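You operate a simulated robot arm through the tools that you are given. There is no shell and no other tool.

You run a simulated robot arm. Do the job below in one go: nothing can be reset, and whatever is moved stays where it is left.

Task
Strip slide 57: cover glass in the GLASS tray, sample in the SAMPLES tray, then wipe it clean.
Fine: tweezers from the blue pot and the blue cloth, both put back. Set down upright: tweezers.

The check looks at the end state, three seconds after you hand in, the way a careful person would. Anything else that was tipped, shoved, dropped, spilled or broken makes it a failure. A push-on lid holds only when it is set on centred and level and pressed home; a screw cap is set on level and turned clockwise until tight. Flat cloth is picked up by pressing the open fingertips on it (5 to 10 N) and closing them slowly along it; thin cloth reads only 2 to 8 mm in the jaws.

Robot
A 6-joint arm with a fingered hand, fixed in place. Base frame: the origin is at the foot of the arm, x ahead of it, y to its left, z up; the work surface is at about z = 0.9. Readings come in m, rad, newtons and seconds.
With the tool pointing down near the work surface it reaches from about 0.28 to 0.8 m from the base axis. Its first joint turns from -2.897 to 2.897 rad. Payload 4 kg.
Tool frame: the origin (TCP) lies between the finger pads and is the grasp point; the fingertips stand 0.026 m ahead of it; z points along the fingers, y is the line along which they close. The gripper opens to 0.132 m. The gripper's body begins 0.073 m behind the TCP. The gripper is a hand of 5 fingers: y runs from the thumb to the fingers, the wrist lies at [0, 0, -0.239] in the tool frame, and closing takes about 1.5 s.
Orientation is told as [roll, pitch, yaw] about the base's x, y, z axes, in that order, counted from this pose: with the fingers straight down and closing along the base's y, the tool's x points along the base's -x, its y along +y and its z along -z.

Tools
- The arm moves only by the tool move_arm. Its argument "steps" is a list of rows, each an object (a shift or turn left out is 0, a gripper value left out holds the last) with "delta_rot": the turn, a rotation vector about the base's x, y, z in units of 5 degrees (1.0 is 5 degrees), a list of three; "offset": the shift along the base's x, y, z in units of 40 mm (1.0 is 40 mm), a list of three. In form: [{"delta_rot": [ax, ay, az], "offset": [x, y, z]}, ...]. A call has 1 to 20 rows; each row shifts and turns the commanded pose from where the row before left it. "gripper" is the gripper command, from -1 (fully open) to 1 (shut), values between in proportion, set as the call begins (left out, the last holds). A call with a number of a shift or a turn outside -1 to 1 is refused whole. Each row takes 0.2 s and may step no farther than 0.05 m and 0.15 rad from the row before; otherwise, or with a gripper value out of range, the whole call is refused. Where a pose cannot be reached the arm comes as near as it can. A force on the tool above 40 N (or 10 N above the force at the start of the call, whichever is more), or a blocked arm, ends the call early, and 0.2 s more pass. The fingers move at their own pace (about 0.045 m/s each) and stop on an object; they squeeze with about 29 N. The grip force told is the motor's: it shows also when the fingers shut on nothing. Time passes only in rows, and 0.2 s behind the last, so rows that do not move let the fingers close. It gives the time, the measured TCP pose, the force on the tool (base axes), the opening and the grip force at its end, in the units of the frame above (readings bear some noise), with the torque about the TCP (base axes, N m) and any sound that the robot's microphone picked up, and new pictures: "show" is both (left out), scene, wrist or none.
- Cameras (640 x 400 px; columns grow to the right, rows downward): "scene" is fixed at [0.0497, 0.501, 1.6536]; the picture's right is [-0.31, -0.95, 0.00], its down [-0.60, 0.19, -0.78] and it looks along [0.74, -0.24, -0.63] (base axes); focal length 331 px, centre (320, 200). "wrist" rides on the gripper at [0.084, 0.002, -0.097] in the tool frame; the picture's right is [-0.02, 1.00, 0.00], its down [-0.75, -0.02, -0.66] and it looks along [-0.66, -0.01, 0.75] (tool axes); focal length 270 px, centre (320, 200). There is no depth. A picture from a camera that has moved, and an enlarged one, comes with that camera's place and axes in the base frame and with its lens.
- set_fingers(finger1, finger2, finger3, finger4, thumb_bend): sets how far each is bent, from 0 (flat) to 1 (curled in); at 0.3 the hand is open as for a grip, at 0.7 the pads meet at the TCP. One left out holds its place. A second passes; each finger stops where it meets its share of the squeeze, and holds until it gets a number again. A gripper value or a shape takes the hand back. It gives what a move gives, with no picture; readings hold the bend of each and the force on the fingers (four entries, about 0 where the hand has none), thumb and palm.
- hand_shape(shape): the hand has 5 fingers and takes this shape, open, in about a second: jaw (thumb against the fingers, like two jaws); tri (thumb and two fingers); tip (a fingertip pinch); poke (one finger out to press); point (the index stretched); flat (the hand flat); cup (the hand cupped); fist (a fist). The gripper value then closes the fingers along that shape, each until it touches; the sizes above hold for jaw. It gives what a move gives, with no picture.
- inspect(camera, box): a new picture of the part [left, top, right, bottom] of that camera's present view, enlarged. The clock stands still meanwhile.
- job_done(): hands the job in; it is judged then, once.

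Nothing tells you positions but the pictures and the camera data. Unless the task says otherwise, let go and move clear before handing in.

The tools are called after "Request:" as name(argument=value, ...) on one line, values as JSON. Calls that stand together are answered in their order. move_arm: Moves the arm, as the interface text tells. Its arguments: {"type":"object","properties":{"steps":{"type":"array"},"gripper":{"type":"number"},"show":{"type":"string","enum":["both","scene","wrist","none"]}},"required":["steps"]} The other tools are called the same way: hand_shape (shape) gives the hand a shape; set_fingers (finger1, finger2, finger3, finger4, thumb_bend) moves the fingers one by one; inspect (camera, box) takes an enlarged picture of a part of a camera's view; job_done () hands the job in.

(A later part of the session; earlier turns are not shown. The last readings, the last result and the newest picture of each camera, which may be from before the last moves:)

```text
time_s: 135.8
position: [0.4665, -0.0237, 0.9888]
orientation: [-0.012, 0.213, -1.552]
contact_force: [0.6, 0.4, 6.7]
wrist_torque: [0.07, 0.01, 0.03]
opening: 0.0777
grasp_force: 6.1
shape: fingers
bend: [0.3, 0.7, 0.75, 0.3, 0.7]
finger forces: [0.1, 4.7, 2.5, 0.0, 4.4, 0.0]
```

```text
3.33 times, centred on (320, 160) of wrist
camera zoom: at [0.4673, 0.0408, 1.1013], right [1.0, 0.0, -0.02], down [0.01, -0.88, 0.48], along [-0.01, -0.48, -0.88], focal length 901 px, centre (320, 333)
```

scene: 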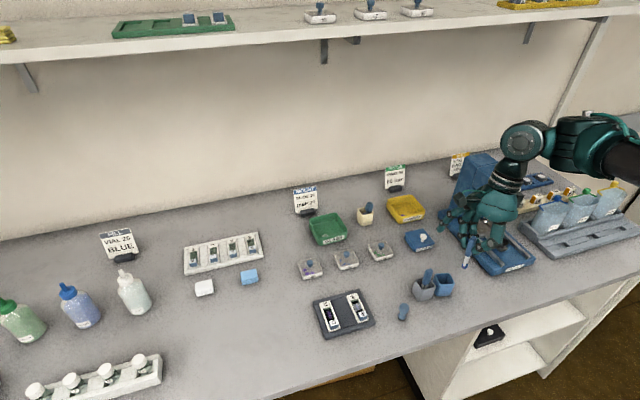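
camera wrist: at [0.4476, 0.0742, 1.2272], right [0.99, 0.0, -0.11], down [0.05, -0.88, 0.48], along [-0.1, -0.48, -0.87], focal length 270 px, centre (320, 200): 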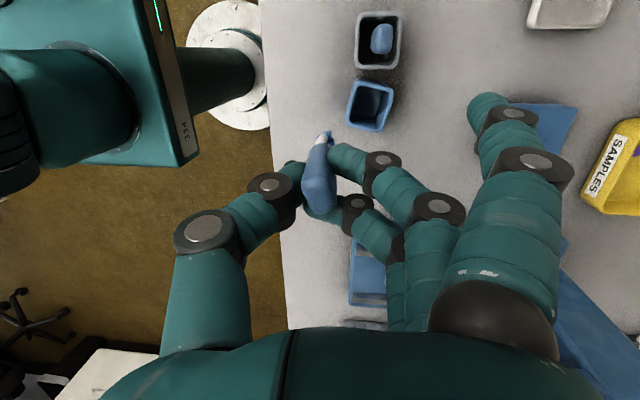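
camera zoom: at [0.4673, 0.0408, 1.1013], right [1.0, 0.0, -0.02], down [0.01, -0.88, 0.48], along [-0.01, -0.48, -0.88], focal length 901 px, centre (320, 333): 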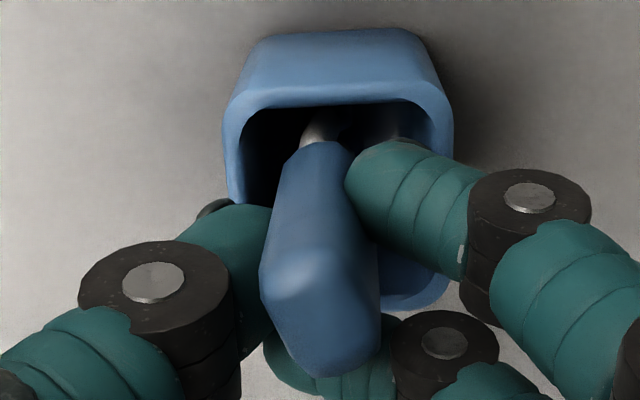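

Request:
move_arm(steps=[{"offset": [0, 0, 0.025]}, {}], show="none")

Request:
set_fingers(finger2=0.69, finger3=0.73, thumb_bend=0.685)

Request:
inspect(camera="scene", box=[445, 255, 475, 285])

Request:
inspect(camera="wrist", box=[260, 100, 380, 220])

```text
time_s: 136.4
position: [0.4673, -0.0226, 0.9897]
orientation: [-0.013, 0.216, -1.556]
contact_force: [-0.1, -0.1, 1.5]
wrist_torque: [0.0, -0.02, 0.0]
opening: 0.0778
grasp_force: 4.7
shape: fingers
bend: [0.3, 0.7, 0.75, 0.3, 0.7]
finger forces: [0.0, 3.9, 2.1, 0.1, 3.7, 0.0]
```

```text
time_s: 137.4
position: [0.4664, -0.0233, 0.991]
orientation: [-0.012, 0.212, -1.553]
contact_force: [-0.5, -0.7, 1.8]
wrist_torque: [-0.04, 0.03, 0.01]
opening: 0.0789
grasp_force: 3.0
shape: fingers
bend: [0.3, 0.68, 0.74, 0.3, 0.68]
finger forces: [0.0, 2.1, 2.0, 0.0, 0.8, 0.0]
```

```text
13.33 times, centred on (460, 270) of scene
camera zoom: at [0.0497, 0.501, 1.6536], right [-0.31, -0.95, 0.0], down [-0.6, 0.19, -0.78], along [0.74, -0.24, -0.63], focal length 4409 px, centre (-1547, -733)
```

zoom: 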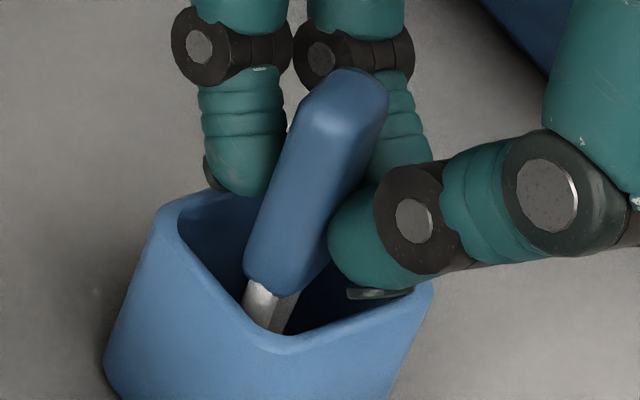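

```text
3.33 times, centred on (320, 160) of wrist
camera zoom: at [0.4675, 0.0409, 1.1023], right [1.0, 0.0, -0.02], down [0.01, -0.88, 0.48], along [-0.01, -0.48, -0.88], focal length 901 px, centre (320, 333)
```

zoom: 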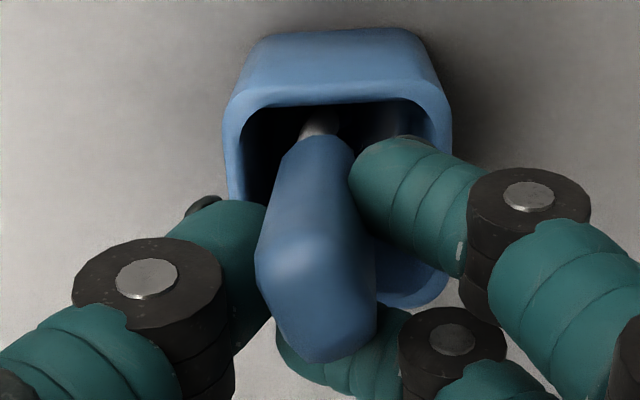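

Request:
set_fingers(finger2=0.66, finger3=0.69, thumb_bend=0.655)

Request:
inspect(camera="scene", box=[445, 255, 475, 285])

Request:
inspect(camera="wrist", box=[260, 100, 380, 220])

```text
time_s: 138.4
position: [0.4668, -0.023, 0.9901]
orientation: [-0.013, 0.213, -1.556]
contact_force: [-0.5, -0.4, -1.0]
wrist_torque: [-0.02, -0.01, 0.01]
opening: 0.0823
grasp_force: 0.1
shape: fingers
bend: [0.3, 0.66, 0.69, 0.3, 0.65]
finger forces: [0.1, 0.0, 0.0, 0.0, 0.0, 0.0]
```

```text
13.33 times, centred on (460, 270) of scene
camera zoom: at [0.0497, 0.501, 1.6536], right [-0.31, -0.95, 0.0], down [-0.6, 0.19, -0.78], along [0.74, -0.24, -0.63], focal length 4409 px, centre (-1547, -733)
```

zoom: 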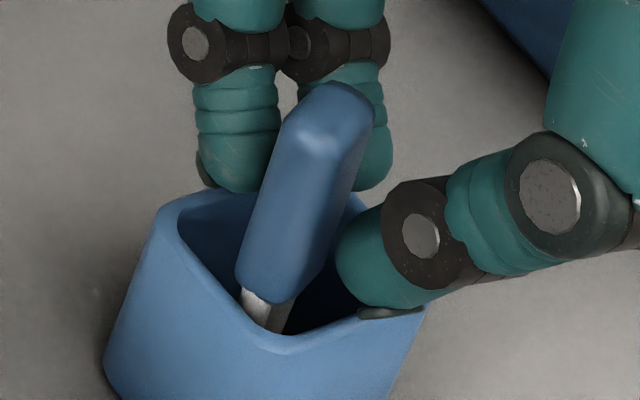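

```text
3.33 times, centred on (320, 160) of wrist
camera zoom: at [0.4675, 0.0408, 1.1023], right [1.0, 0.0, -0.02], down [0.01, -0.88, 0.48], along [-0.01, -0.48, -0.88], focal length 901 px, centre (320, 333)
```

zoom: 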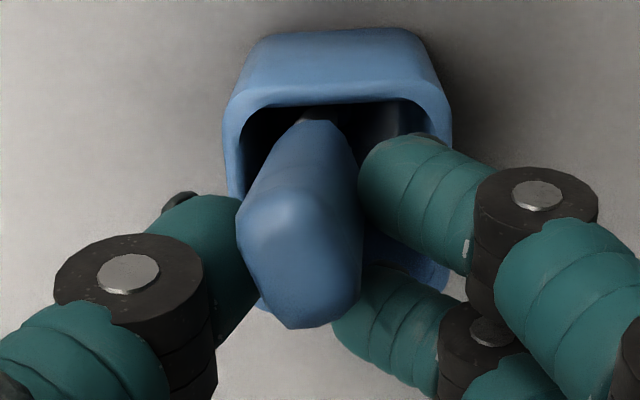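

All contact forces are zero and the tweezers stand. I raise a little so the thumb clears the rim, then open wider.

Request:
move_arm(steps=[{"offset": [0, 0, 0.1]}, {"offset": [0, 0, 0.1]}, {}], show="none")

Request:
inspect(camera="scene", box=[445, 255, 475, 285])

Request:
inspect(camera="wrist", box=[260, 100, 380, 220])

```text
time_s: 139.2
position: [0.4667, -0.0227, 0.9972]
orientation: [-0.011, 0.212, -1.555]
contact_force: [-0.2, -0.5, 0.4]
wrist_torque: [0.01, -0.03, -0.03]
opening: 0.0824
grasp_force: 0.1
shape: fingers
bend: [0.3, 0.66, 0.69, 0.3, 0.65]
finger forces: [0.1, 0.1, 0.0, 0.0, 0.1, 0.1]
```

```text
13.33 times, centred on (460, 270) of scene
camera zoom: at [0.0497, 0.501, 1.6536], right [-0.31, -0.95, 0.0], down [-0.6, 0.19, -0.78], along [0.74, -0.24, -0.63], focal length 4409 px, centre (-1547, -733)
```

zoom: 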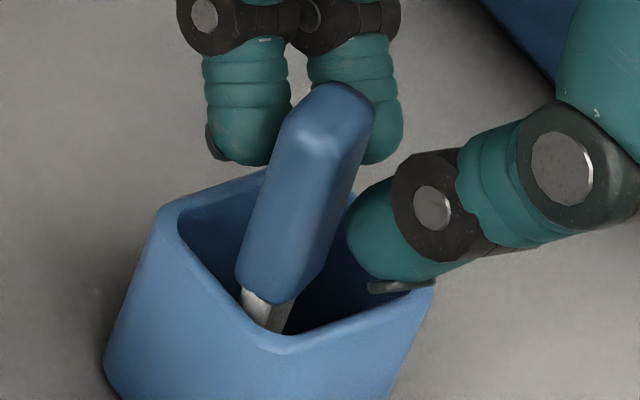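

```text
3.33 times, centred on (320, 160) of wrist
camera zoom: at [0.4677, 0.0409, 1.1101], right [1.0, 0.0, -0.02], down [0.01, -0.88, 0.48], along [-0.01, -0.48, -0.88], focal length 901 px, centre (320, 333)
```

zoom: 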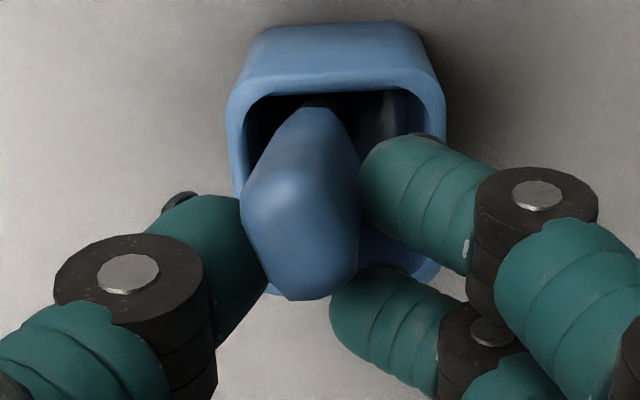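

It stands on its own. I open the digits wider and then rise clear.

Request:
set_fingers(finger2=0.6, finger3=0.6, thumb_bend=0.58)

Request:
inspect(camera="scene", box=[445, 255, 475, 285])

Request:
inspect(camera="wrist", box=[240, 80, 400, 220])

```text
time_s: 140.2
position: [0.4669, -0.0226, 0.9975]
orientation: [-0.012, 0.212, -1.556]
contact_force: [-0.1, -0.1, -0.9]
wrist_torque: [-0.01, 0.03, 0.0]
opening: 0.095
grasp_force: 0.1
shape: fingers
bend: [0.3, 0.6, 0.6, 0.3, 0.57]
finger forces: [0.0, 0.0, 0.0, 0.1, 0.0, 0.0]
```

```text
13.33 times, centred on (460, 270) of scene
camera zoom: at [0.0497, 0.501, 1.6536], right [-0.31, -0.95, 0.0], down [-0.6, 0.19, -0.78], along [0.74, -0.24, -0.63], focal length 4409 px, centre (-1547, -733)
```

zoom: 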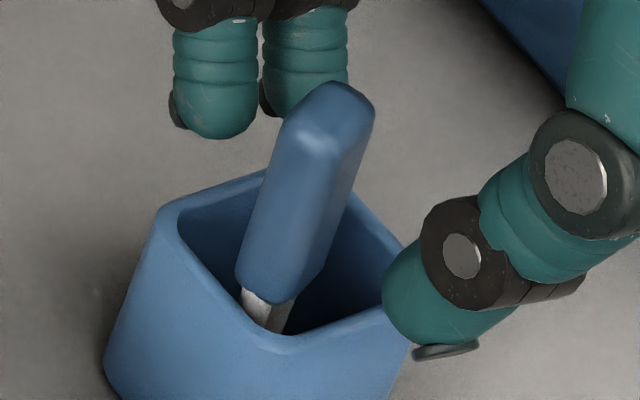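

```text
2.86 times, centred on (320, 150) of wrist
camera zoom: at [0.4677, 0.0409, 1.1101], right [1.0, 0.0, -0.02], down [0.01, -0.88, 0.48], along [-0.01, -0.48, -0.88], focal length 772 px, centre (320, 343)
```

zoom: 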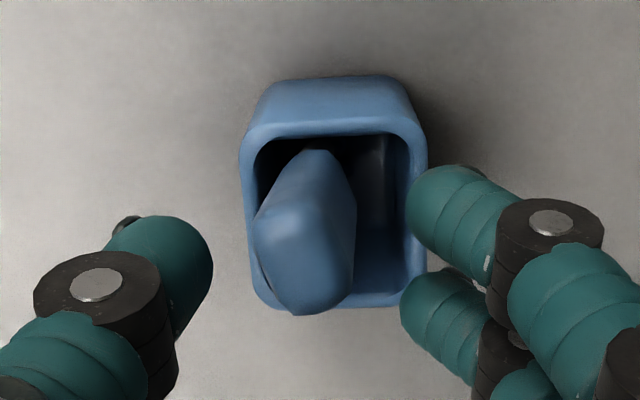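

The tweezers stand free in the blue pot. I rise straight up.

Request:
move_arm(steps=[{"offset": [0, 0, 0.3]}, {"offset": [0, 0, 0.7]}, {"offset": [0, 0, 0.9]}, {"offset": [0, 0, 0.9]}, {}], show="both")

Request:
inspect(camera="scene", box=[430, 250, 480, 300])

Request:
inspect(camera="wrist", box=[260, 30, 400, 150])

```text
time_s: 141.4
position: [0.4667, -0.0233, 1.1097]
orientation: [-0.012, 0.214, -1.554]
contact_force: [0.6, 0.3, 0.1]
wrist_torque: [0.05, 0.0, 0.0]
opening: 0.0946
grasp_force: 0.1
shape: fingers
bend: [0.3, 0.6, 0.6, 0.3, 0.57]
finger forces: [0.0, 0.0, 0.0, 0.0, 0.0, 0.0]
camera wrist: at [0.4671, 0.0413, 1.2219], right [1.0, 0.0, -0.02], down [0.01, -0.88, 0.48], along [-0.01, -0.48, -0.88], focal length 270 px, centre (320, 200)
```

scene: 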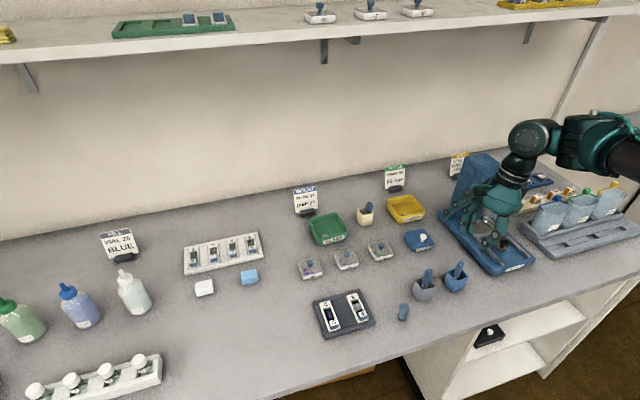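
wrist: 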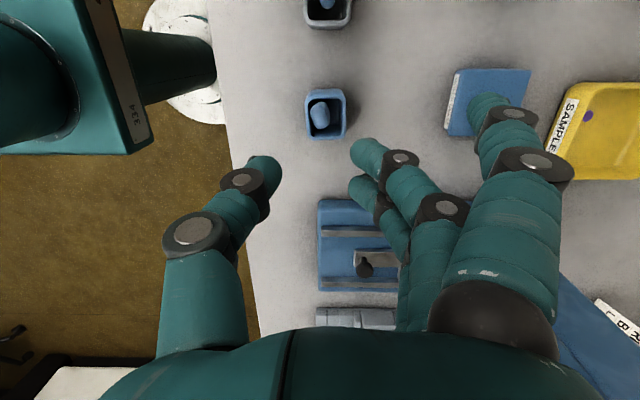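

```text
8.00 times, centred on (455, 275) of scene
camera zoom: at [0.0497, 0.501, 1.6536], right [-0.31, -0.95, 0.0], down [-0.6, 0.19, -0.78], along [0.74, -0.24, -0.63], focal length 2646 px, centre (-760, -400)
```

zoom: 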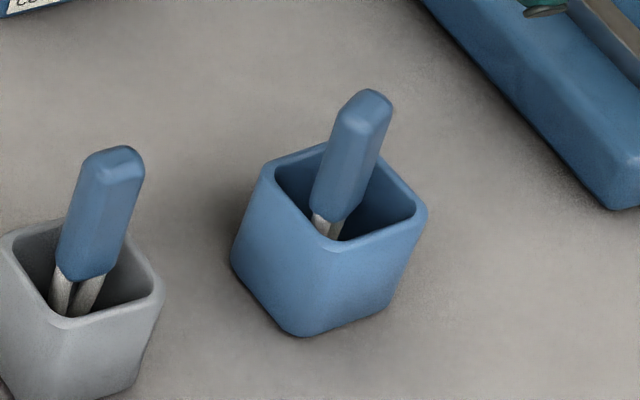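

```text
3.33 times, centred on (330, 90) of wrist
camera zoom: at [0.4671, 0.0413, 1.2219], right [1.0, 0.0, -0.02], down [0.01, -0.88, 0.48], along [-0.01, -0.48, -0.88], focal length 901 px, centre (287, 567)
```

zoom: 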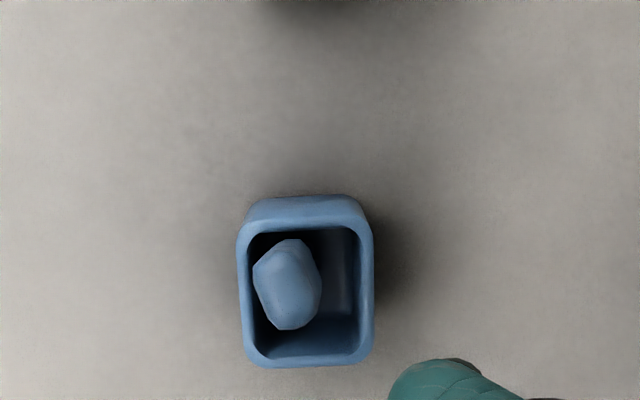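

The tweezers stand upright in the blue pot at its original place. Next comes the blue cloth; I look at it closely.

Request:
inspect(camera="scene", box=[235, 262, 265, 292])

Request:
inspect(camera="scene", box=[320, 298, 350, 334])

```text
13.33 times, centred on (250, 277) of scene
camera zoom: at [0.0497, 0.501, 1.6536], right [-0.31, -0.95, 0.0], down [-0.6, 0.19, -0.78], along [0.74, -0.24, -0.63], focal length 4409 px, centre (1253, -827)
```

zoom: 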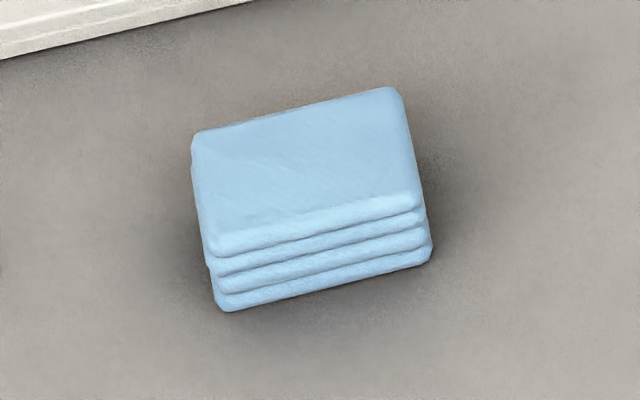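

```text
11.11 times, centred on (335, 316) of scene
camera zoom: at [0.0497, 0.501, 1.6536], right [-0.31, -0.95, 0.0], down [-0.6, 0.19, -0.78], along [0.74, -0.24, -0.63], focal length 3674 px, centre (153, -1089)
```

zoom: 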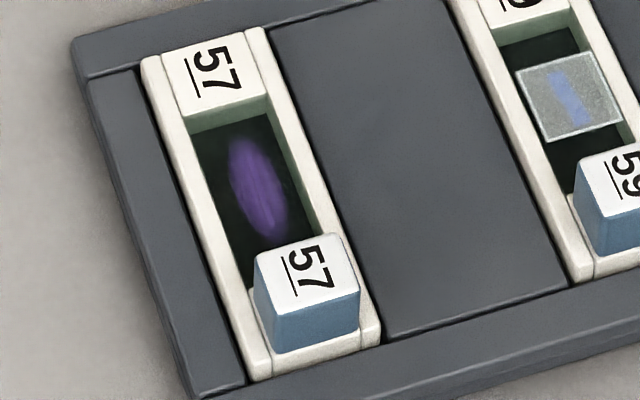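

The pad is a folded cloth about 30 × 41 × 21 mm at (0.660, 0.508). I bring the hand upright, turn it back to yaw 0, and curl the two outer fingers out of the way.

Request:
move_arm(steps=[{"delta_rot": [-0.81, 0, 0]}, {"delta_rot": [-0.81, 0, 0]}, {"delta_rot": [-0.81, 0, 0]}, {"delta_rot": [0, 0, 1]}, {"delta_rot": [0, 0, 1]}, {"delta_rot": [0, 0, 1]}, {"delta_rot": [0, 0, 1]}, {"delta_rot": [0, 0, 1]}, {"delta_rot": [0, 0, 1]}, {"delta_rot": [0, 0, 1]}, {"delta_rot": [0, 0, 1]}, {"delta_rot": [0, 0, 1]}, {"delta_rot": [0, 0, 1]}, {"delta_rot": [0, 0, 1]}, {"delta_rot": [0, 0, 1]}, {"delta_rot": [0, 0, 1]}, {"delta_rot": [0, 0, 1]}, {"delta_rot": [0, 0, 1]}, {"delta_rot": [0, 0, 1]}, {"delta_rot": [0, 0, 1]}], show="none")

Request:
set_fingers(finger1=1.0, finger2=0.48, finger3=0.48, finger4=1.0, thumb_bend=0.48)

Request:
move_arm(steps=[{"offset": [0.5, 0.8, 0.1]}, {"offset": [0.5, 0.8, 0.1]}, {"offset": [0.5, 0.8, 0]}, {"offset": [0.4, 0.9, 0]}, {"offset": [0.3, 0.9, 0]}, {"offset": [0.1, 0.9, 0]}, {"offset": [0, 0.9, 0]}, {"offset": [0, 0.9, 0]}, {"offset": [0, 0.9, 0]}, {"offset": [0, 0.9, 0]}, {}], show="both")

```text
time_s: 145.6
position: [0.4665, -0.0232, 1.1096]
orientation: [-0.016, 0.001, -0.072]
contact_force: [-0.9, 0.2, -0.3]
wrist_torque: [-0.01, -0.02, -0.01]
opening: 0.0945
grasp_force: 0.0
shape: fingers
bend: [0.3, 0.6, 0.6, 0.3, 0.57]
finger forces: [0.0, 0.1, 0.0, 0.1, 0.0, 0.0]
```

```text
time_s: 146.6
position: [0.4668, -0.0238, 1.1094]
orientation: [-0.015, 0.001, -0.072]
contact_force: [0.2, 0.2, -0.7]
wrist_torque: [0.0, 0.04, 0.02]
opening: 0.0534
grasp_force: 0.2
shape: fingers
bend: [1.0, 0.48, 0.48, 1.0, 0.48]
finger forces: [0.0, 0.0, 0.0, 0.0, 0.1, 0.0]
```

```text
time_s: 149.0
position: [0.5588, 0.3259, 1.1181]
orientation: [-0.017, 0.002, -0.072]
contact_force: [-0.3, 0.3, 0.3]
wrist_torque: [-0.02, -0.06, 0.01]
opening: 0.0532
grasp_force: 0.0
shape: fingers
bend: [1.0, 0.48, 0.48, 1.0, 0.48]
finger forces: [0.0, 0.1, 0.0, 0.1, 0.0, 0.0]
camera wrist: at [0.4742, 0.3366, 1.2139], right [0.09, 1.0, -0.02], down [0.75, -0.06, 0.66], along [0.65, -0.07, -0.75], focal length 270 px, centre (320, 200)
```

scene: 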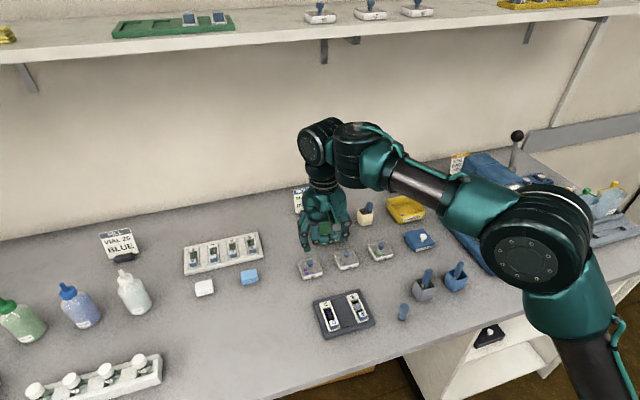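
wrist: 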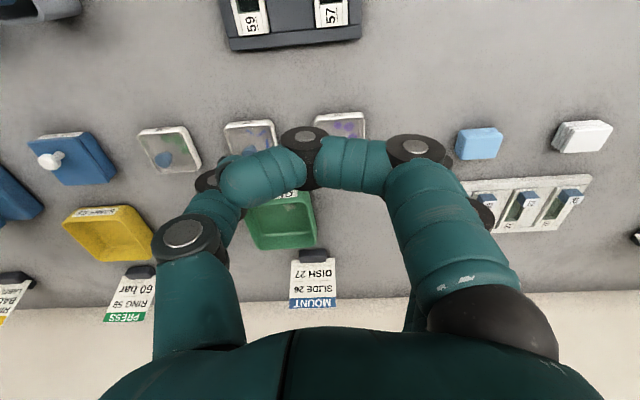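

The curled index blocks the camera, so I open it again (only the little finger stays curled) and move towards the cloth while tilting outward.

Request:
set_fingers(finger1=0.3)

Request:
move_arm(steps=[{"offset": [0.1, 0.87, -0.2], "delta_rot": [0, -0.6, 0.2]}, {"offset": [0.1, 0.87, -0.2], "delta_rot": [0, -0.6, 0.2]}, {"offset": [0.2, 0.87, -0.2], "delta_rot": [0.2, -0.6, 0.2]}, {"offset": [0.2, 0.87, -0.2], "delta_rot": [0, -0.6, 0.2]}, {"offset": [0.2, 0.87, -0.2], "delta_rot": [0, -0.6, 0]}, {}], show="both")

```text
time_s: 150.0
position: [0.5597, 0.3246, 1.118]
orientation: [-0.017, 0.002, -0.071]
contact_force: [0.1, 0.0, -0.4]
wrist_torque: [-0.01, -0.02, 0.0]
opening: 0.1092
grasp_force: 0.1
shape: fingers
bend: [0.3, 0.48, 0.48, 1.0, 0.48]
finger forces: [0.1, 0.0, 0.1, 0.0, 0.0, 0.0]
```

```text
time_s: 151.4
position: [0.5718, 0.4917, 1.0728]
orientation: [0.01, -0.242, -0.003]
contact_force: [0.1, 0.1, 0.1]
wrist_torque: [0.03, -0.01, 0.01]
opening: 0.1093
grasp_force: 0.0
shape: fingers
bend: [0.3, 0.48, 0.48, 1.0, 0.48]
finger forces: [0.0, 0.0, 0.1, 0.0, 0.0, 0.0]
out of reach, approached as far as the arm can: row 4, 5
camera wrist: at [0.4647, 0.4942, 1.1458], right [0.02, 1.0, 0.02], down [0.57, -0.02, 0.82], along [0.82, -0.01, -0.57], focal length 270 px, centre (320, 200)
```

scene: 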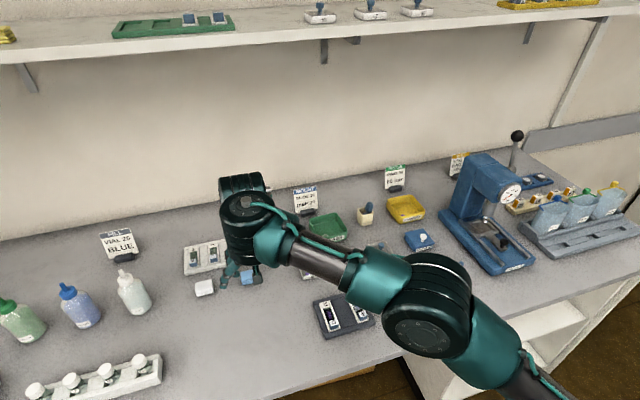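
wrist: 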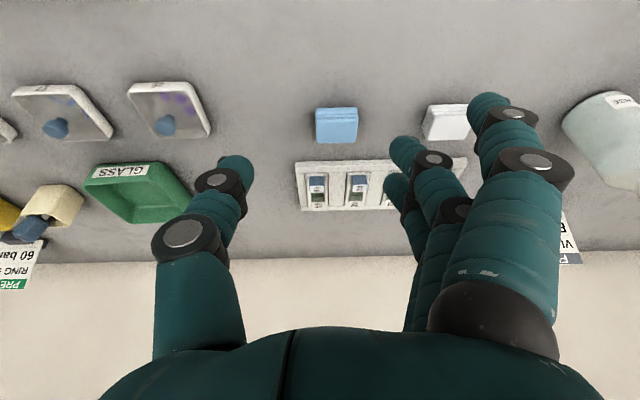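

Request:
move_arm(steps=[{"offset": [0.7, 0.13, -0.3], "delta_rot": [0, 0, 0]}, {"offset": [0.6, 0.13, -0.4], "delta_rot": [0, -0.5, 0]}, {"offset": [0.4, 0.13, -0.5], "delta_rot": [0, -0.5, 0]}, {}], show="wrist")

Request:
inspect(camera="wrist", box=[220, 60, 440, 220])

Request:
inspect(camera="scene", box=[200, 220, 290, 310])

```text
time_s: 152.4
position: [0.6258, 0.5084, 1.0191]
orientation: [0.009, -0.346, -0.005]
contact_force: [-0.6, 0.0, 0.5]
wrist_torque: [0.02, 0.01, 0.0]
opening: 0.1094
grasp_force: 0.0
shape: fingers
bend: [0.3, 0.48, 0.48, 1.0, 0.48]
finger forces: [0.1, 0.0, 0.1, 0.0, 0.1, 0.0]
out of reach, approached as far as the arm can: row 1
camera wrist: at [0.5126, 0.5122, 1.0813], right [0.02, 1.0, 0.02], down [0.48, -0.02, 0.87], along [0.87, -0.01, -0.48], focal length 270 px, centre (320, 200)
```

wrist: 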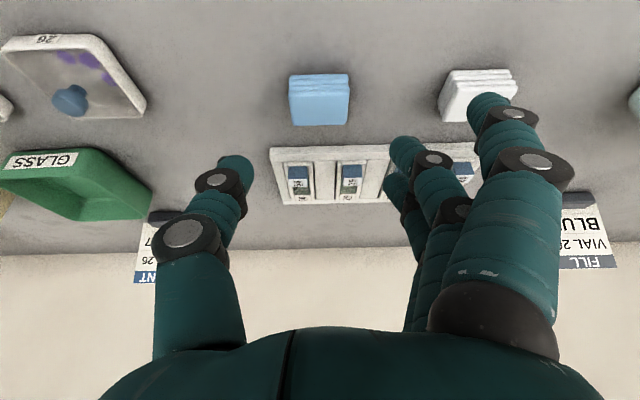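

```text
2.50 times, centred on (330, 140) of wrist
camera zoom: at [0.5126, 0.5122, 1.0813], right [0.02, 1.0, 0.02], down [0.48, -0.02, 0.87], along [0.87, -0.01, -0.48], focal length 676 px, centre (295, 350)
```

zoom: 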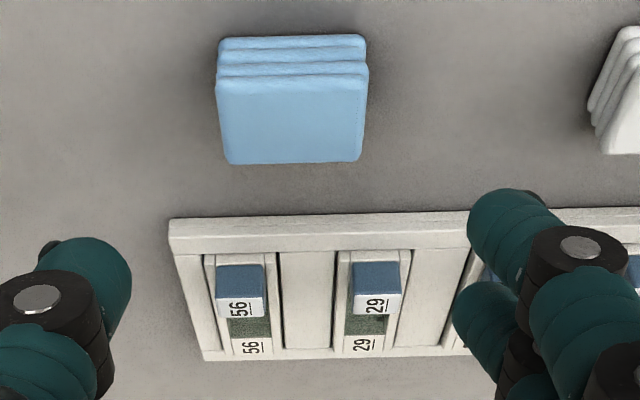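

```text
4.44 times, centred on (245, 265) of scene
camera zoom: at [0.0497, 0.501, 1.6536], right [-0.31, -0.95, 0.0], down [-0.6, 0.19, -0.78], along [0.74, -0.24, -0.63], focal length 1470 px, centre (653, -89)
```

zoom: 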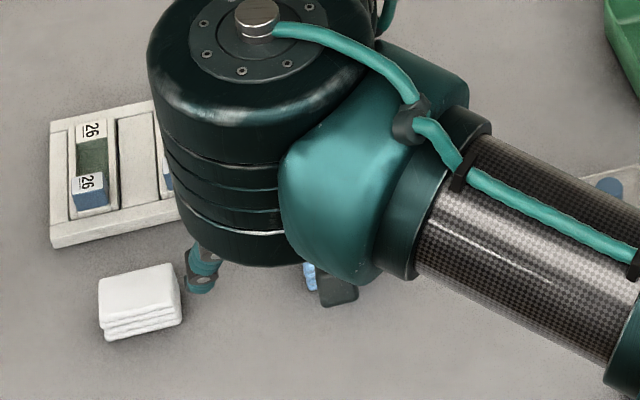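

The pad is centred between thumb and fingers. I go down towards it along a slanted path.

Request:
move_arm(steps=[{"offset": [0.2, 0, -0.5]}, {"offset": [0.2, 0, -0.5]}, {"offset": [0.15, 0, -0.4]}, {}], show="none")

Request:
inspect(camera="wrist", box=[200, 60, 440, 240])

```text
time_s: 153.4
position: [0.6485, 0.5102, 0.9629]
orientation: [0.011, -0.348, -0.005]
contact_force: [-0.6, -0.3, 0.7]
wrist_torque: [0.0, 0.0, -0.01]
opening: 0.1093
grasp_force: 0.0
shape: fingers
bend: [0.3, 0.48, 0.48, 1.0, 0.48]
finger forces: [0.1, 0.0, 0.1, 0.0, 0.1, 0.0]
```

```text
2.22 times, centred on (320, 150) of wrist
camera zoom: at [0.5348, 0.5125, 1.0255], right [0.02, 1.0, 0.02], down [0.48, -0.02, 0.87], along [0.87, -0.01, -0.48], focal length 601 px, centre (320, 311)
```

zoom: 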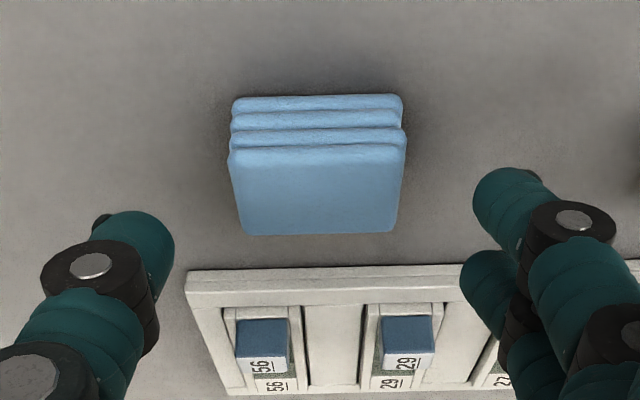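

Request:
move_arm(steps=[{"offset": [0.07, 0, -0.4]}, {"offset": [0.05, 0, -0.38]}, {}], show="none")

Request:
inspect(camera="wrist", box=[200, 60, 440, 240])

Request:
inspect(camera="scene", box=[210, 240, 290, 310])

```text
time_s: 154.2
position: [0.6544, 0.5079, 0.9344]
orientation: [0.013, -0.349, -0.004]
contact_force: [-3.2, -2.2, 19.5]
wrist_torque: [0.87, 0.26, 0.18]
opening: 0.1096
grasp_force: 9.9
shape: fingers
bend: [0.3, 0.51, 0.48, 1.0, 0.48]
finger forces: [0.9, 18.7, 0.1, 0.1, 0.1, 0.0]
```

```text
2.22 times, centred on (320, 150) of wrist
camera zoom: at [0.5392, 0.5117, 0.9967], right [0.02, 1.0, 0.02], down [0.48, -0.03, 0.88], along [0.88, -0.01, -0.48], focal length 601 px, centre (320, 311)
```

zoom: 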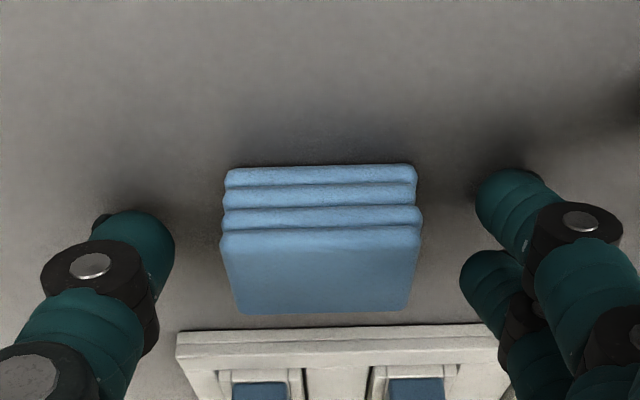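

```text
5.71 times, centred on (250, 275) of scene
camera zoom: at [0.0497, 0.501, 1.6536], right [-0.31, -0.95, 0.0], down [-0.6, 0.19, -0.78], along [0.74, -0.24, -0.63], focal length 1890 px, centre (720, -229)
```

zoom: 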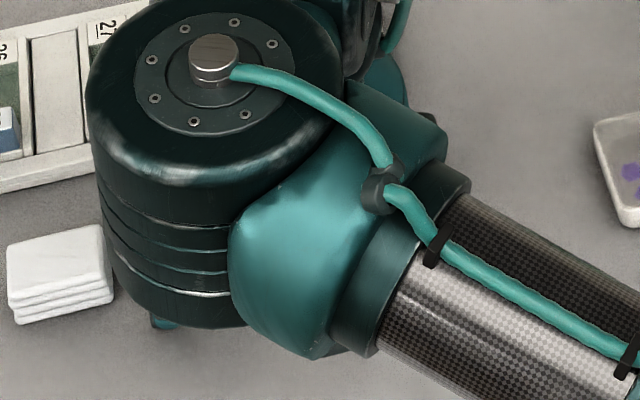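

Finger 2 touches the table (19 N), so I raise by 5 mm and then close gently on the pad.

Request:
move_arm(steps=[{"offset": [0, 0, 0.13]}, {}], show="none")

Request:
set_fingers(finger2=0.57, finger3=0.57, thumb_bend=0.57)

Request:
inspect(camera="wrist", box=[200, 60, 440, 240])

```text
time_s: 154.8
position: [0.6532, 0.508, 0.9361]
orientation: [0.009, -0.345, -0.003]
contact_force: [-0.7, -0.1, 0.4]
wrist_torque: [-0.01, -0.04, 0.03]
opening: 0.1099
grasp_force: 0.0
shape: fingers
bend: [0.3, 0.48, 0.48, 1.0, 0.48]
finger forces: [0.1, 0.0, 0.1, 0.0, 0.0, 0.0]
```

```text
time_s: 155.8
position: [0.6532, 0.5078, 0.9377]
orientation: [0.009, -0.348, -0.003]
contact_force: [0.7, -0.1, -0.8]
wrist_torque: [0.04, 0.01, 0.0]
opening: 0.0977
grasp_force: 0.0
shape: fingers
bend: [0.3, 0.56, 0.56, 1.0, 0.56]
finger forces: [0.1, 0.0, 0.0, 0.0, 0.0, 0.0]
```

```text
2.22 times, centred on (320, 150) of wrist
camera zoom: at [0.5394, 0.5117, 0.9997], right [0.02, 1.0, 0.02], down [0.48, -0.02, 0.87], along [0.87, -0.01, -0.48], focal length 601 px, centre (320, 311)
```

zoom: 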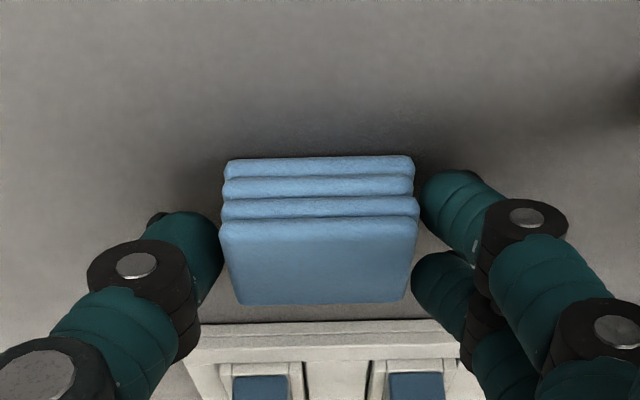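

Request:
set_fingers(finger2=0.61, finger3=0.61, thumb_bend=0.61)

Request:
inspect(camera="wrist", box=[200, 60, 440, 240])

```text
time_s: 156.8
position: [0.6527, 0.5094, 0.9375]
orientation: [0.01, -0.349, -0.003]
contact_force: [-0.7, -0.6, -0.2]
wrist_torque: [-0.01, -0.01, 0.03]
opening: 0.0957
grasp_force: 5.2
shape: fingers
bend: [0.3, 0.57, 0.57, 1.0, 0.59]
finger forces: [0.1, 2.6, 2.7, 0.0, 5.4, 0.0]
```

```text
2.22 times, centred on (320, 150) of wrist
camera zoom: at [0.5394, 0.5117, 0.9997], right [0.02, 1.0, 0.02], down [0.48, -0.02, 0.87], along [0.87, -0.01, -0.48], focal length 601 px, centre (320, 311)
```

zoom: 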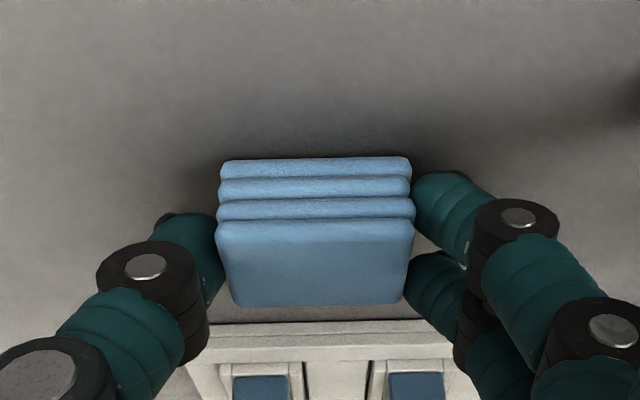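

An even grip on the pad. I firm it up and lift.

Request:
set_fingers(finger2=0.66, finger3=0.66, thumb_bend=0.68)

Request:
move_arm(steps=[{"offset": [-0.05, 0, 0.2]}, {"offset": [-0.05, 0, 0.3]}, {"offset": [-0.1, 0, 0.4]}, {}], show="none")

Request:
inspect(camera="wrist", box=[200, 60, 440, 240])

```text
time_s: 157.8
position: [0.6535, 0.5087, 0.9376]
orientation: [0.011, -0.349, -0.005]
contact_force: [0.0, 1.1, 0.4]
wrist_torque: [0.0, 0.03, -0.04]
opening: 0.094
grasp_force: 13.6
shape: fingers
bend: [0.3, 0.57, 0.57, 1.0, 0.62]
finger forces: [0.1, 6.8, 6.8, 0.0, 13.7, 0.0]
```

```text
time_s: 158.8
position: [0.6465, 0.5089, 0.974]
orientation: [0.009, -0.347, -0.003]
contact_force: [0.2, -0.3, -1.2]
wrist_torque: [0.0, 0.02, 0.0]
opening: 0.0939
grasp_force: 13.5
shape: fingers
bend: [0.3, 0.57, 0.57, 1.0, 0.62]
finger forces: [0.0, 6.8, 6.8, 0.0, 13.6, 0.0]
```

```text
2.22 times, centred on (320, 150) of wrist
camera zoom: at [0.5315, 0.5126, 1.0357], right [0.02, 1.0, 0.02], down [0.48, -0.02, 0.87], along [0.87, -0.01, -0.48], focal length 601 px, centre (320, 311)
```

zoom: 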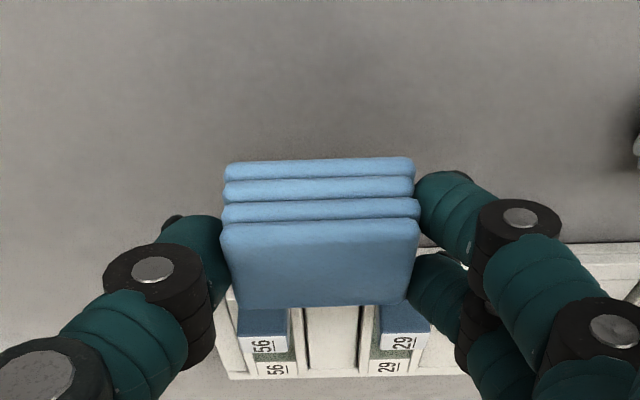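

The cloth pad is held firmly (13 N). I carry it up and over to slide 57, straightening the hand as I come in.

Request:
move_arm(steps=[{"offset": [-0.2, 0, 0.8]}, {"offset": [-0.2, 0, 0.8]}, {"offset": [-0.4, -0.3, 0.5], "delta_rot": [0, 0.5, 0]}, {"offset": [-0.52, -0.53, 0.2], "delta_rot": [0, 0.6, 0]}, {"offset": [-0.52, -0.53, 0], "delta_rot": [0, 0.6, 0]}, {"offset": [-0.52, -0.53, 0], "delta_rot": [0, 0.6, 0]}, {"offset": [-0.5, -0.53, 0], "delta_rot": [0, 0.6, 0]}, {"offset": [-0.5, -0.53, 0], "delta_rot": [0, 0.6, 0]}, {"offset": [-0.4, -0.53, 0], "delta_rot": [0, 0.5, 0]}, {"offset": [-0.3, -0.53, 0]}, {"offset": [-0.2, -0.4, 0]}, {}], show="both")

```text
time_s: 161.4
position: [0.5074, 0.3722, 1.1075]
orientation: [0.006, 0.005, -0.003]
contact_force: [-0.4, 0.0, -0.6]
wrist_torque: [-0.01, 0.03, 0.0]
opening: 0.0941
grasp_force: 13.1
shape: fingers
bend: [0.3, 0.57, 0.57, 1.0, 0.62]
finger forces: [0.0, 6.7, 6.7, 0.0, 13.4, 0.0]
out of reach, approached as far as the arm can: row 2, 6, 7, 8, 9, 10, 11
camera wrist: at [0.423, 0.3757, 1.2042], right [0.02, 1.0, 0.01], down [0.76, -0.02, 0.65], along [0.65, -0.01, -0.76], focal length 270 px, centre (320, 200)
```

scene: 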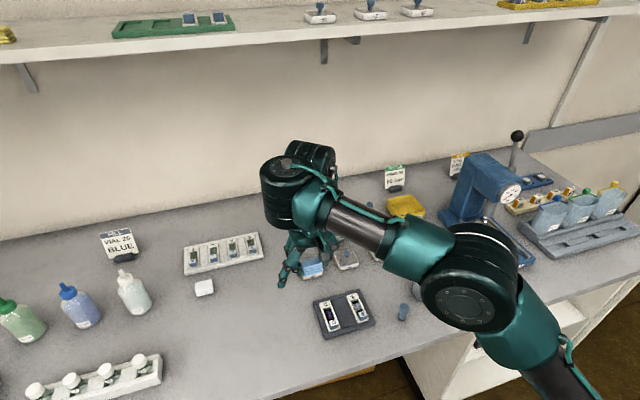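
wrist: 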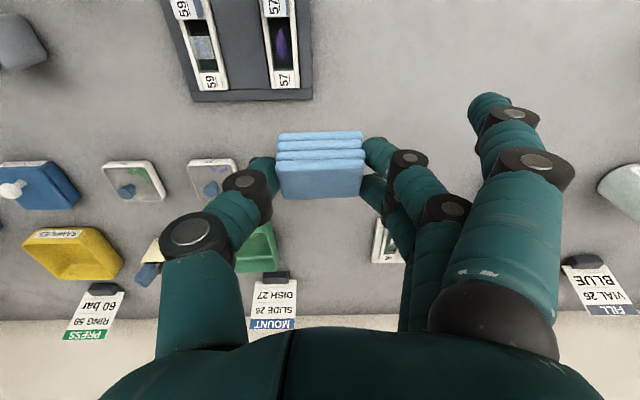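

I try smaller steps towards the slide.

Request:
move_arm(steps=[{"offset": [-0.08, -0.1, 0]}, {"offset": [-0.08, -0.1, 0]}, {"offset": [-0.08, -0.1, 0]}, {"offset": [-0.08, -0.1, 0]}, {"offset": [-0.08, -0.1, 0]}, {"offset": [-0.08, -0.1, 0]}, {"offset": [-0.08, -0.1, 0]}, {}], show="none")

```text
time_s: 163.2
position: [0.5003, 0.3538, 1.1237]
orientation: [0.006, 0.006, -0.004]
contact_force: [0.2, -0.4, 0.0]
wrist_torque: [0.01, -0.03, 0.04]
opening: 0.0937
grasp_force: 13.4
shape: fingers
bend: [0.3, 0.57, 0.57, 1.0, 0.62]
finger forces: [0.0, 6.7, 6.7, 0.0, 13.4, 0.1]
out of reach, approached as far as the arm can: row 1, 2, 3, 4, 5, 6, 7
```

The arm resists coming in low at this yaw. I raise higher first, move in, and then descend.

Request:
move_arm(steps=[{"offset": [0, 0, 0.5]}, {"offset": [0, 0, 0.5]}, {"offset": [0, 0, 0.5]}, {"offset": [-0.1, -0.2, 0.2]}, {"offset": [-0.1, -0.2, 0]}, {"offset": [-0.1, -0.1, 0]}, {}], show="none")

Request:
move_arm(steps=[{"offset": [0, 0, -0.4]}, {"offset": [0, 0, -0.4]}, {"offset": [0, 0, -0.4]}, {"offset": [0, 0, -0.4]}, {}], show="scene")

```text
time_s: 164.8
position: [0.4876, 0.3335, 1.1915]
orientation: [0.008, 0.002, -0.005]
contact_force: [1.2, -0.4, -0.9]
wrist_torque: [0.0, -0.03, 0.0]
opening: 0.0937
grasp_force: 13.4
shape: fingers
bend: [0.3, 0.57, 0.57, 1.0, 0.62]
finger forces: [0.1, 6.7, 6.7, 0.0, 13.4, 0.1]
```

```text
time_s: 166.0
position: [0.4942, 0.3383, 1.1355]
orientation: [0.008, 0.005, -0.003]
contact_force: [-0.2, -0.1, -0.1]
wrist_torque: [0.01, -0.01, 0.0]
opening: 0.0939
grasp_force: 13.0
shape: fingers
bend: [0.3, 0.57, 0.57, 1.0, 0.62]
finger forces: [0.0, 6.7, 6.7, 0.1, 13.4, 0.0]
out of reach, approached as far as the arm can: row 4
```

scene: 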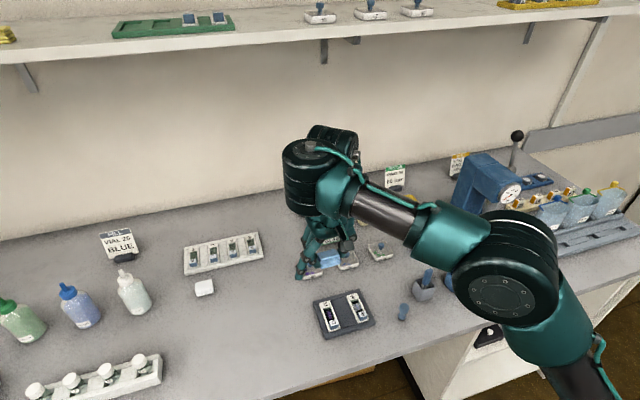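

At yaw 0 the arm cannot get low enough here; yaw near 75-90° could. I turn the hand accordingly while staying high.

Request:
move_arm(steps=[{"delta_rot": [0, 0, 1], "offset": [0, 0, 0.15]}, {"delta_rot": [0, 0, 1], "offset": [0, 0, 0.15]}, {"delta_rot": [0, 0, 1]}, {"delta_rot": [0, 0, 1]}, {"delta_rot": [0, 0, 1]}, {"delta_rot": [0, 0, 1]}, {"delta_rot": [0, 0, 1]}, {"delta_rot": [0, 0, 1]}, {"delta_rot": [0, 0, 1]}, {"delta_rot": [0, 0, 1]}, {"delta_rot": [0, 0, 1]}, {"delta_rot": [0, 0, 1]}, {"delta_rot": [0, 0, 1]}, {"delta_rot": [0, 0, 1]}, {"delta_rot": [0, 0, 1]}, {"delta_rot": [0, 0, 1]}, {}], show="both")

```text
time_s: 169.6
position: [0.5004, 0.3433, 1.161]
orientation: [0.007, 0.009, 1.394]
contact_force: [0.0, -0.5, -0.4]
wrist_torque: [0.0, -0.02, 0.0]
opening: 0.0938
grasp_force: 13.6
shape: fingers
bend: [0.3, 0.57, 0.57, 1.0, 0.62]
finger forces: [0.0, 6.7, 6.6, 0.0, 13.4, 0.0]
out of reach, approached as far as the arm can: row 13, 14, 15
camera wrist: at [0.4838, 0.2638, 1.2582], right [-0.98, 0.2, 0.01], down [0.16, 0.74, 0.65], along [0.12, 0.64, -0.76], focal length 270 px, centre (320, 200)
```

scene: 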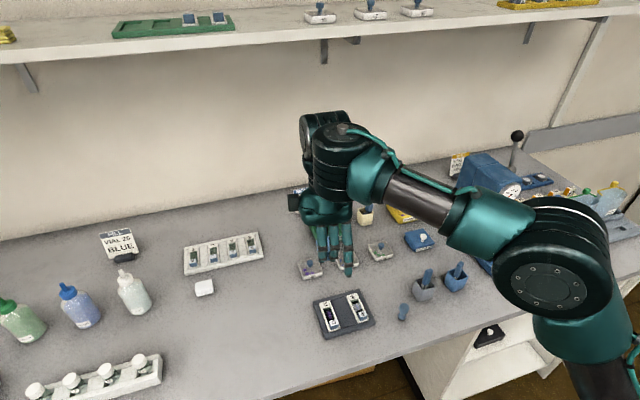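
wrist: 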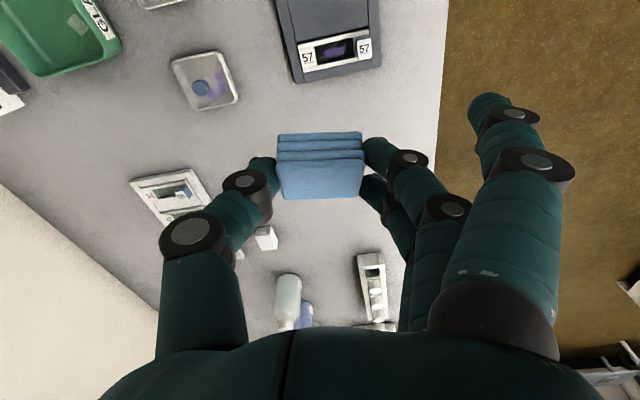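

Request:
move_arm(steps=[{"offset": [-0.1, 0, -0.5]}, {"offset": [-0.1, 0, -0.5]}, {"offset": [-0.1, 0, -0.5]}, {"offset": [-0.1, 0, -0.5]}, {"offset": [0, 0, -0.5]}, {"offset": [0, 0, -0.3]}, {}], show="none")

Request:
inspect(camera="scene", box=[300, 240, 390, 340])

Request:
inspect(camera="wrist", box=[220, 20, 440, 220])

```text
time_s: 171.2
position: [0.4828, 0.3433, 1.0468]
orientation: [0.009, 0.003, 1.394]
contact_force: [0.4, 0.7, 1.0]
wrist_torque: [-0.03, -0.01, 0.05]
opening: 0.0941
grasp_force: 13.0
shape: fingers
bend: [0.3, 0.58, 0.58, 1.0, 0.63]
finger forces: [0.0, 6.6, 6.5, 0.1, 13.1, 0.1]
out of reach, approached as far as the arm can: row 1
```

```text
4.00 times, centred on (345, 290) of scene
camera zoom: at [0.0497, 0.501, 1.6536], right [-0.31, -0.95, 0.0], down [-0.6, 0.19, -0.78], along [0.74, -0.24, -0.63], focal length 1323 px, centre (220, -160)
```

zoom: 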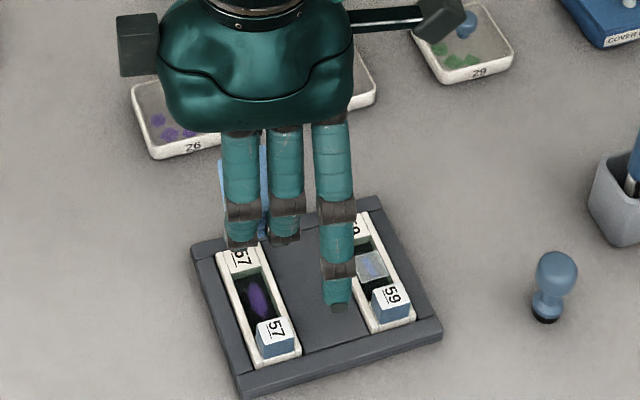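

```text
2.00 times, centred on (330, 120) of wrist
camera zoom: at [0.4662, 0.2616, 1.1437], right [-0.98, 0.2, 0.01], down [0.16, 0.74, 0.66], along [0.12, 0.64, -0.75], focal length 541 px, centre (300, 360)
```

zoom: 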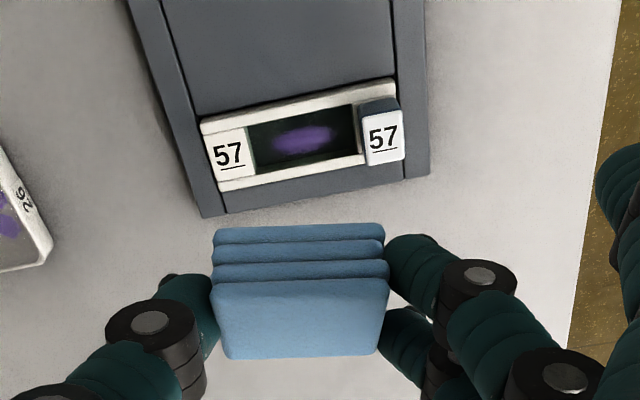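

Reachable here. I move over the smear, offset slightly so the fingers clear the block, and lower.

Request:
move_arm(steps=[{"offset": [0.1, -0.13, -0.3]}, {"offset": [0.1, -0.13, -0.4]}, {"offset": [0, 0, -0.4]}, {"offset": [0, 0, -0.3]}, {}], show="none")

Request:
inspect(camera="scene", box=[310, 270, 370, 340])

Request:
inspect(camera="wrist", box=[230, 60, 410, 220])

```text
time_s: 172.4
position: [0.4915, 0.3324, 0.991]
orientation: [0.009, 0.001, 1.392]
contact_force: [0.2, -0.5, -0.2]
wrist_torque: [0.01, 0.02, -0.04]
opening: 0.0939
grasp_force: 13.2
shape: fingers
bend: [0.3, 0.58, 0.58, 1.0, 0.63]
finger forces: [0.1, 6.5, 6.4, 0.0, 13.0, 0.0]
```

```text
5.71 times, centred on (340, 305) of scene
camera zoom: at [0.0497, 0.501, 1.6536], right [-0.31, -0.95, 0.0], down [-0.6, 0.19, -0.78], along [0.74, -0.24, -0.63], focal length 1890 px, centre (206, -400)
```

zoom: 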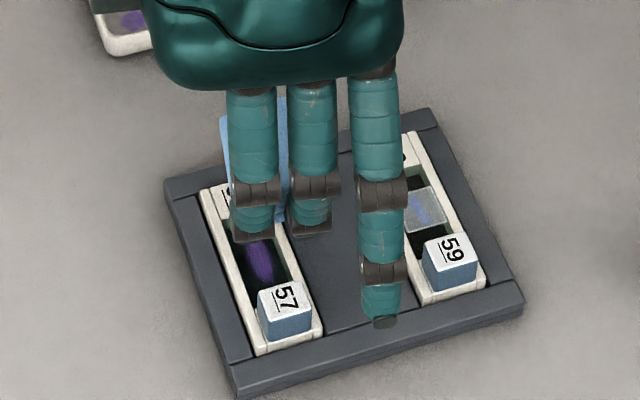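

```text
2.50 times, centred on (320, 140) of wrist
camera zoom: at [0.4746, 0.2512, 1.088], right [-0.98, 0.2, 0.01], down [0.15, 0.74, 0.66], along [0.12, 0.64, -0.75], focal length 676 px, centre (320, 350)
```

zoom: 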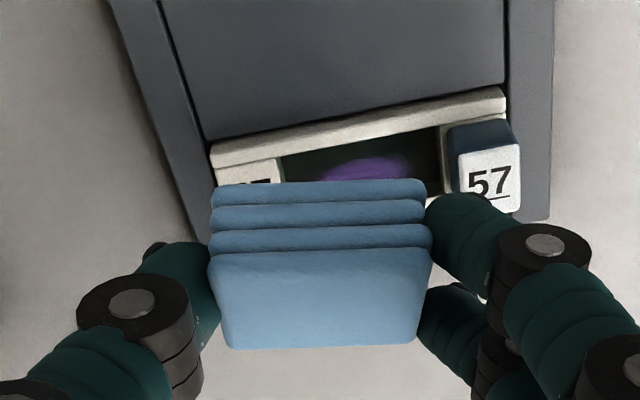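

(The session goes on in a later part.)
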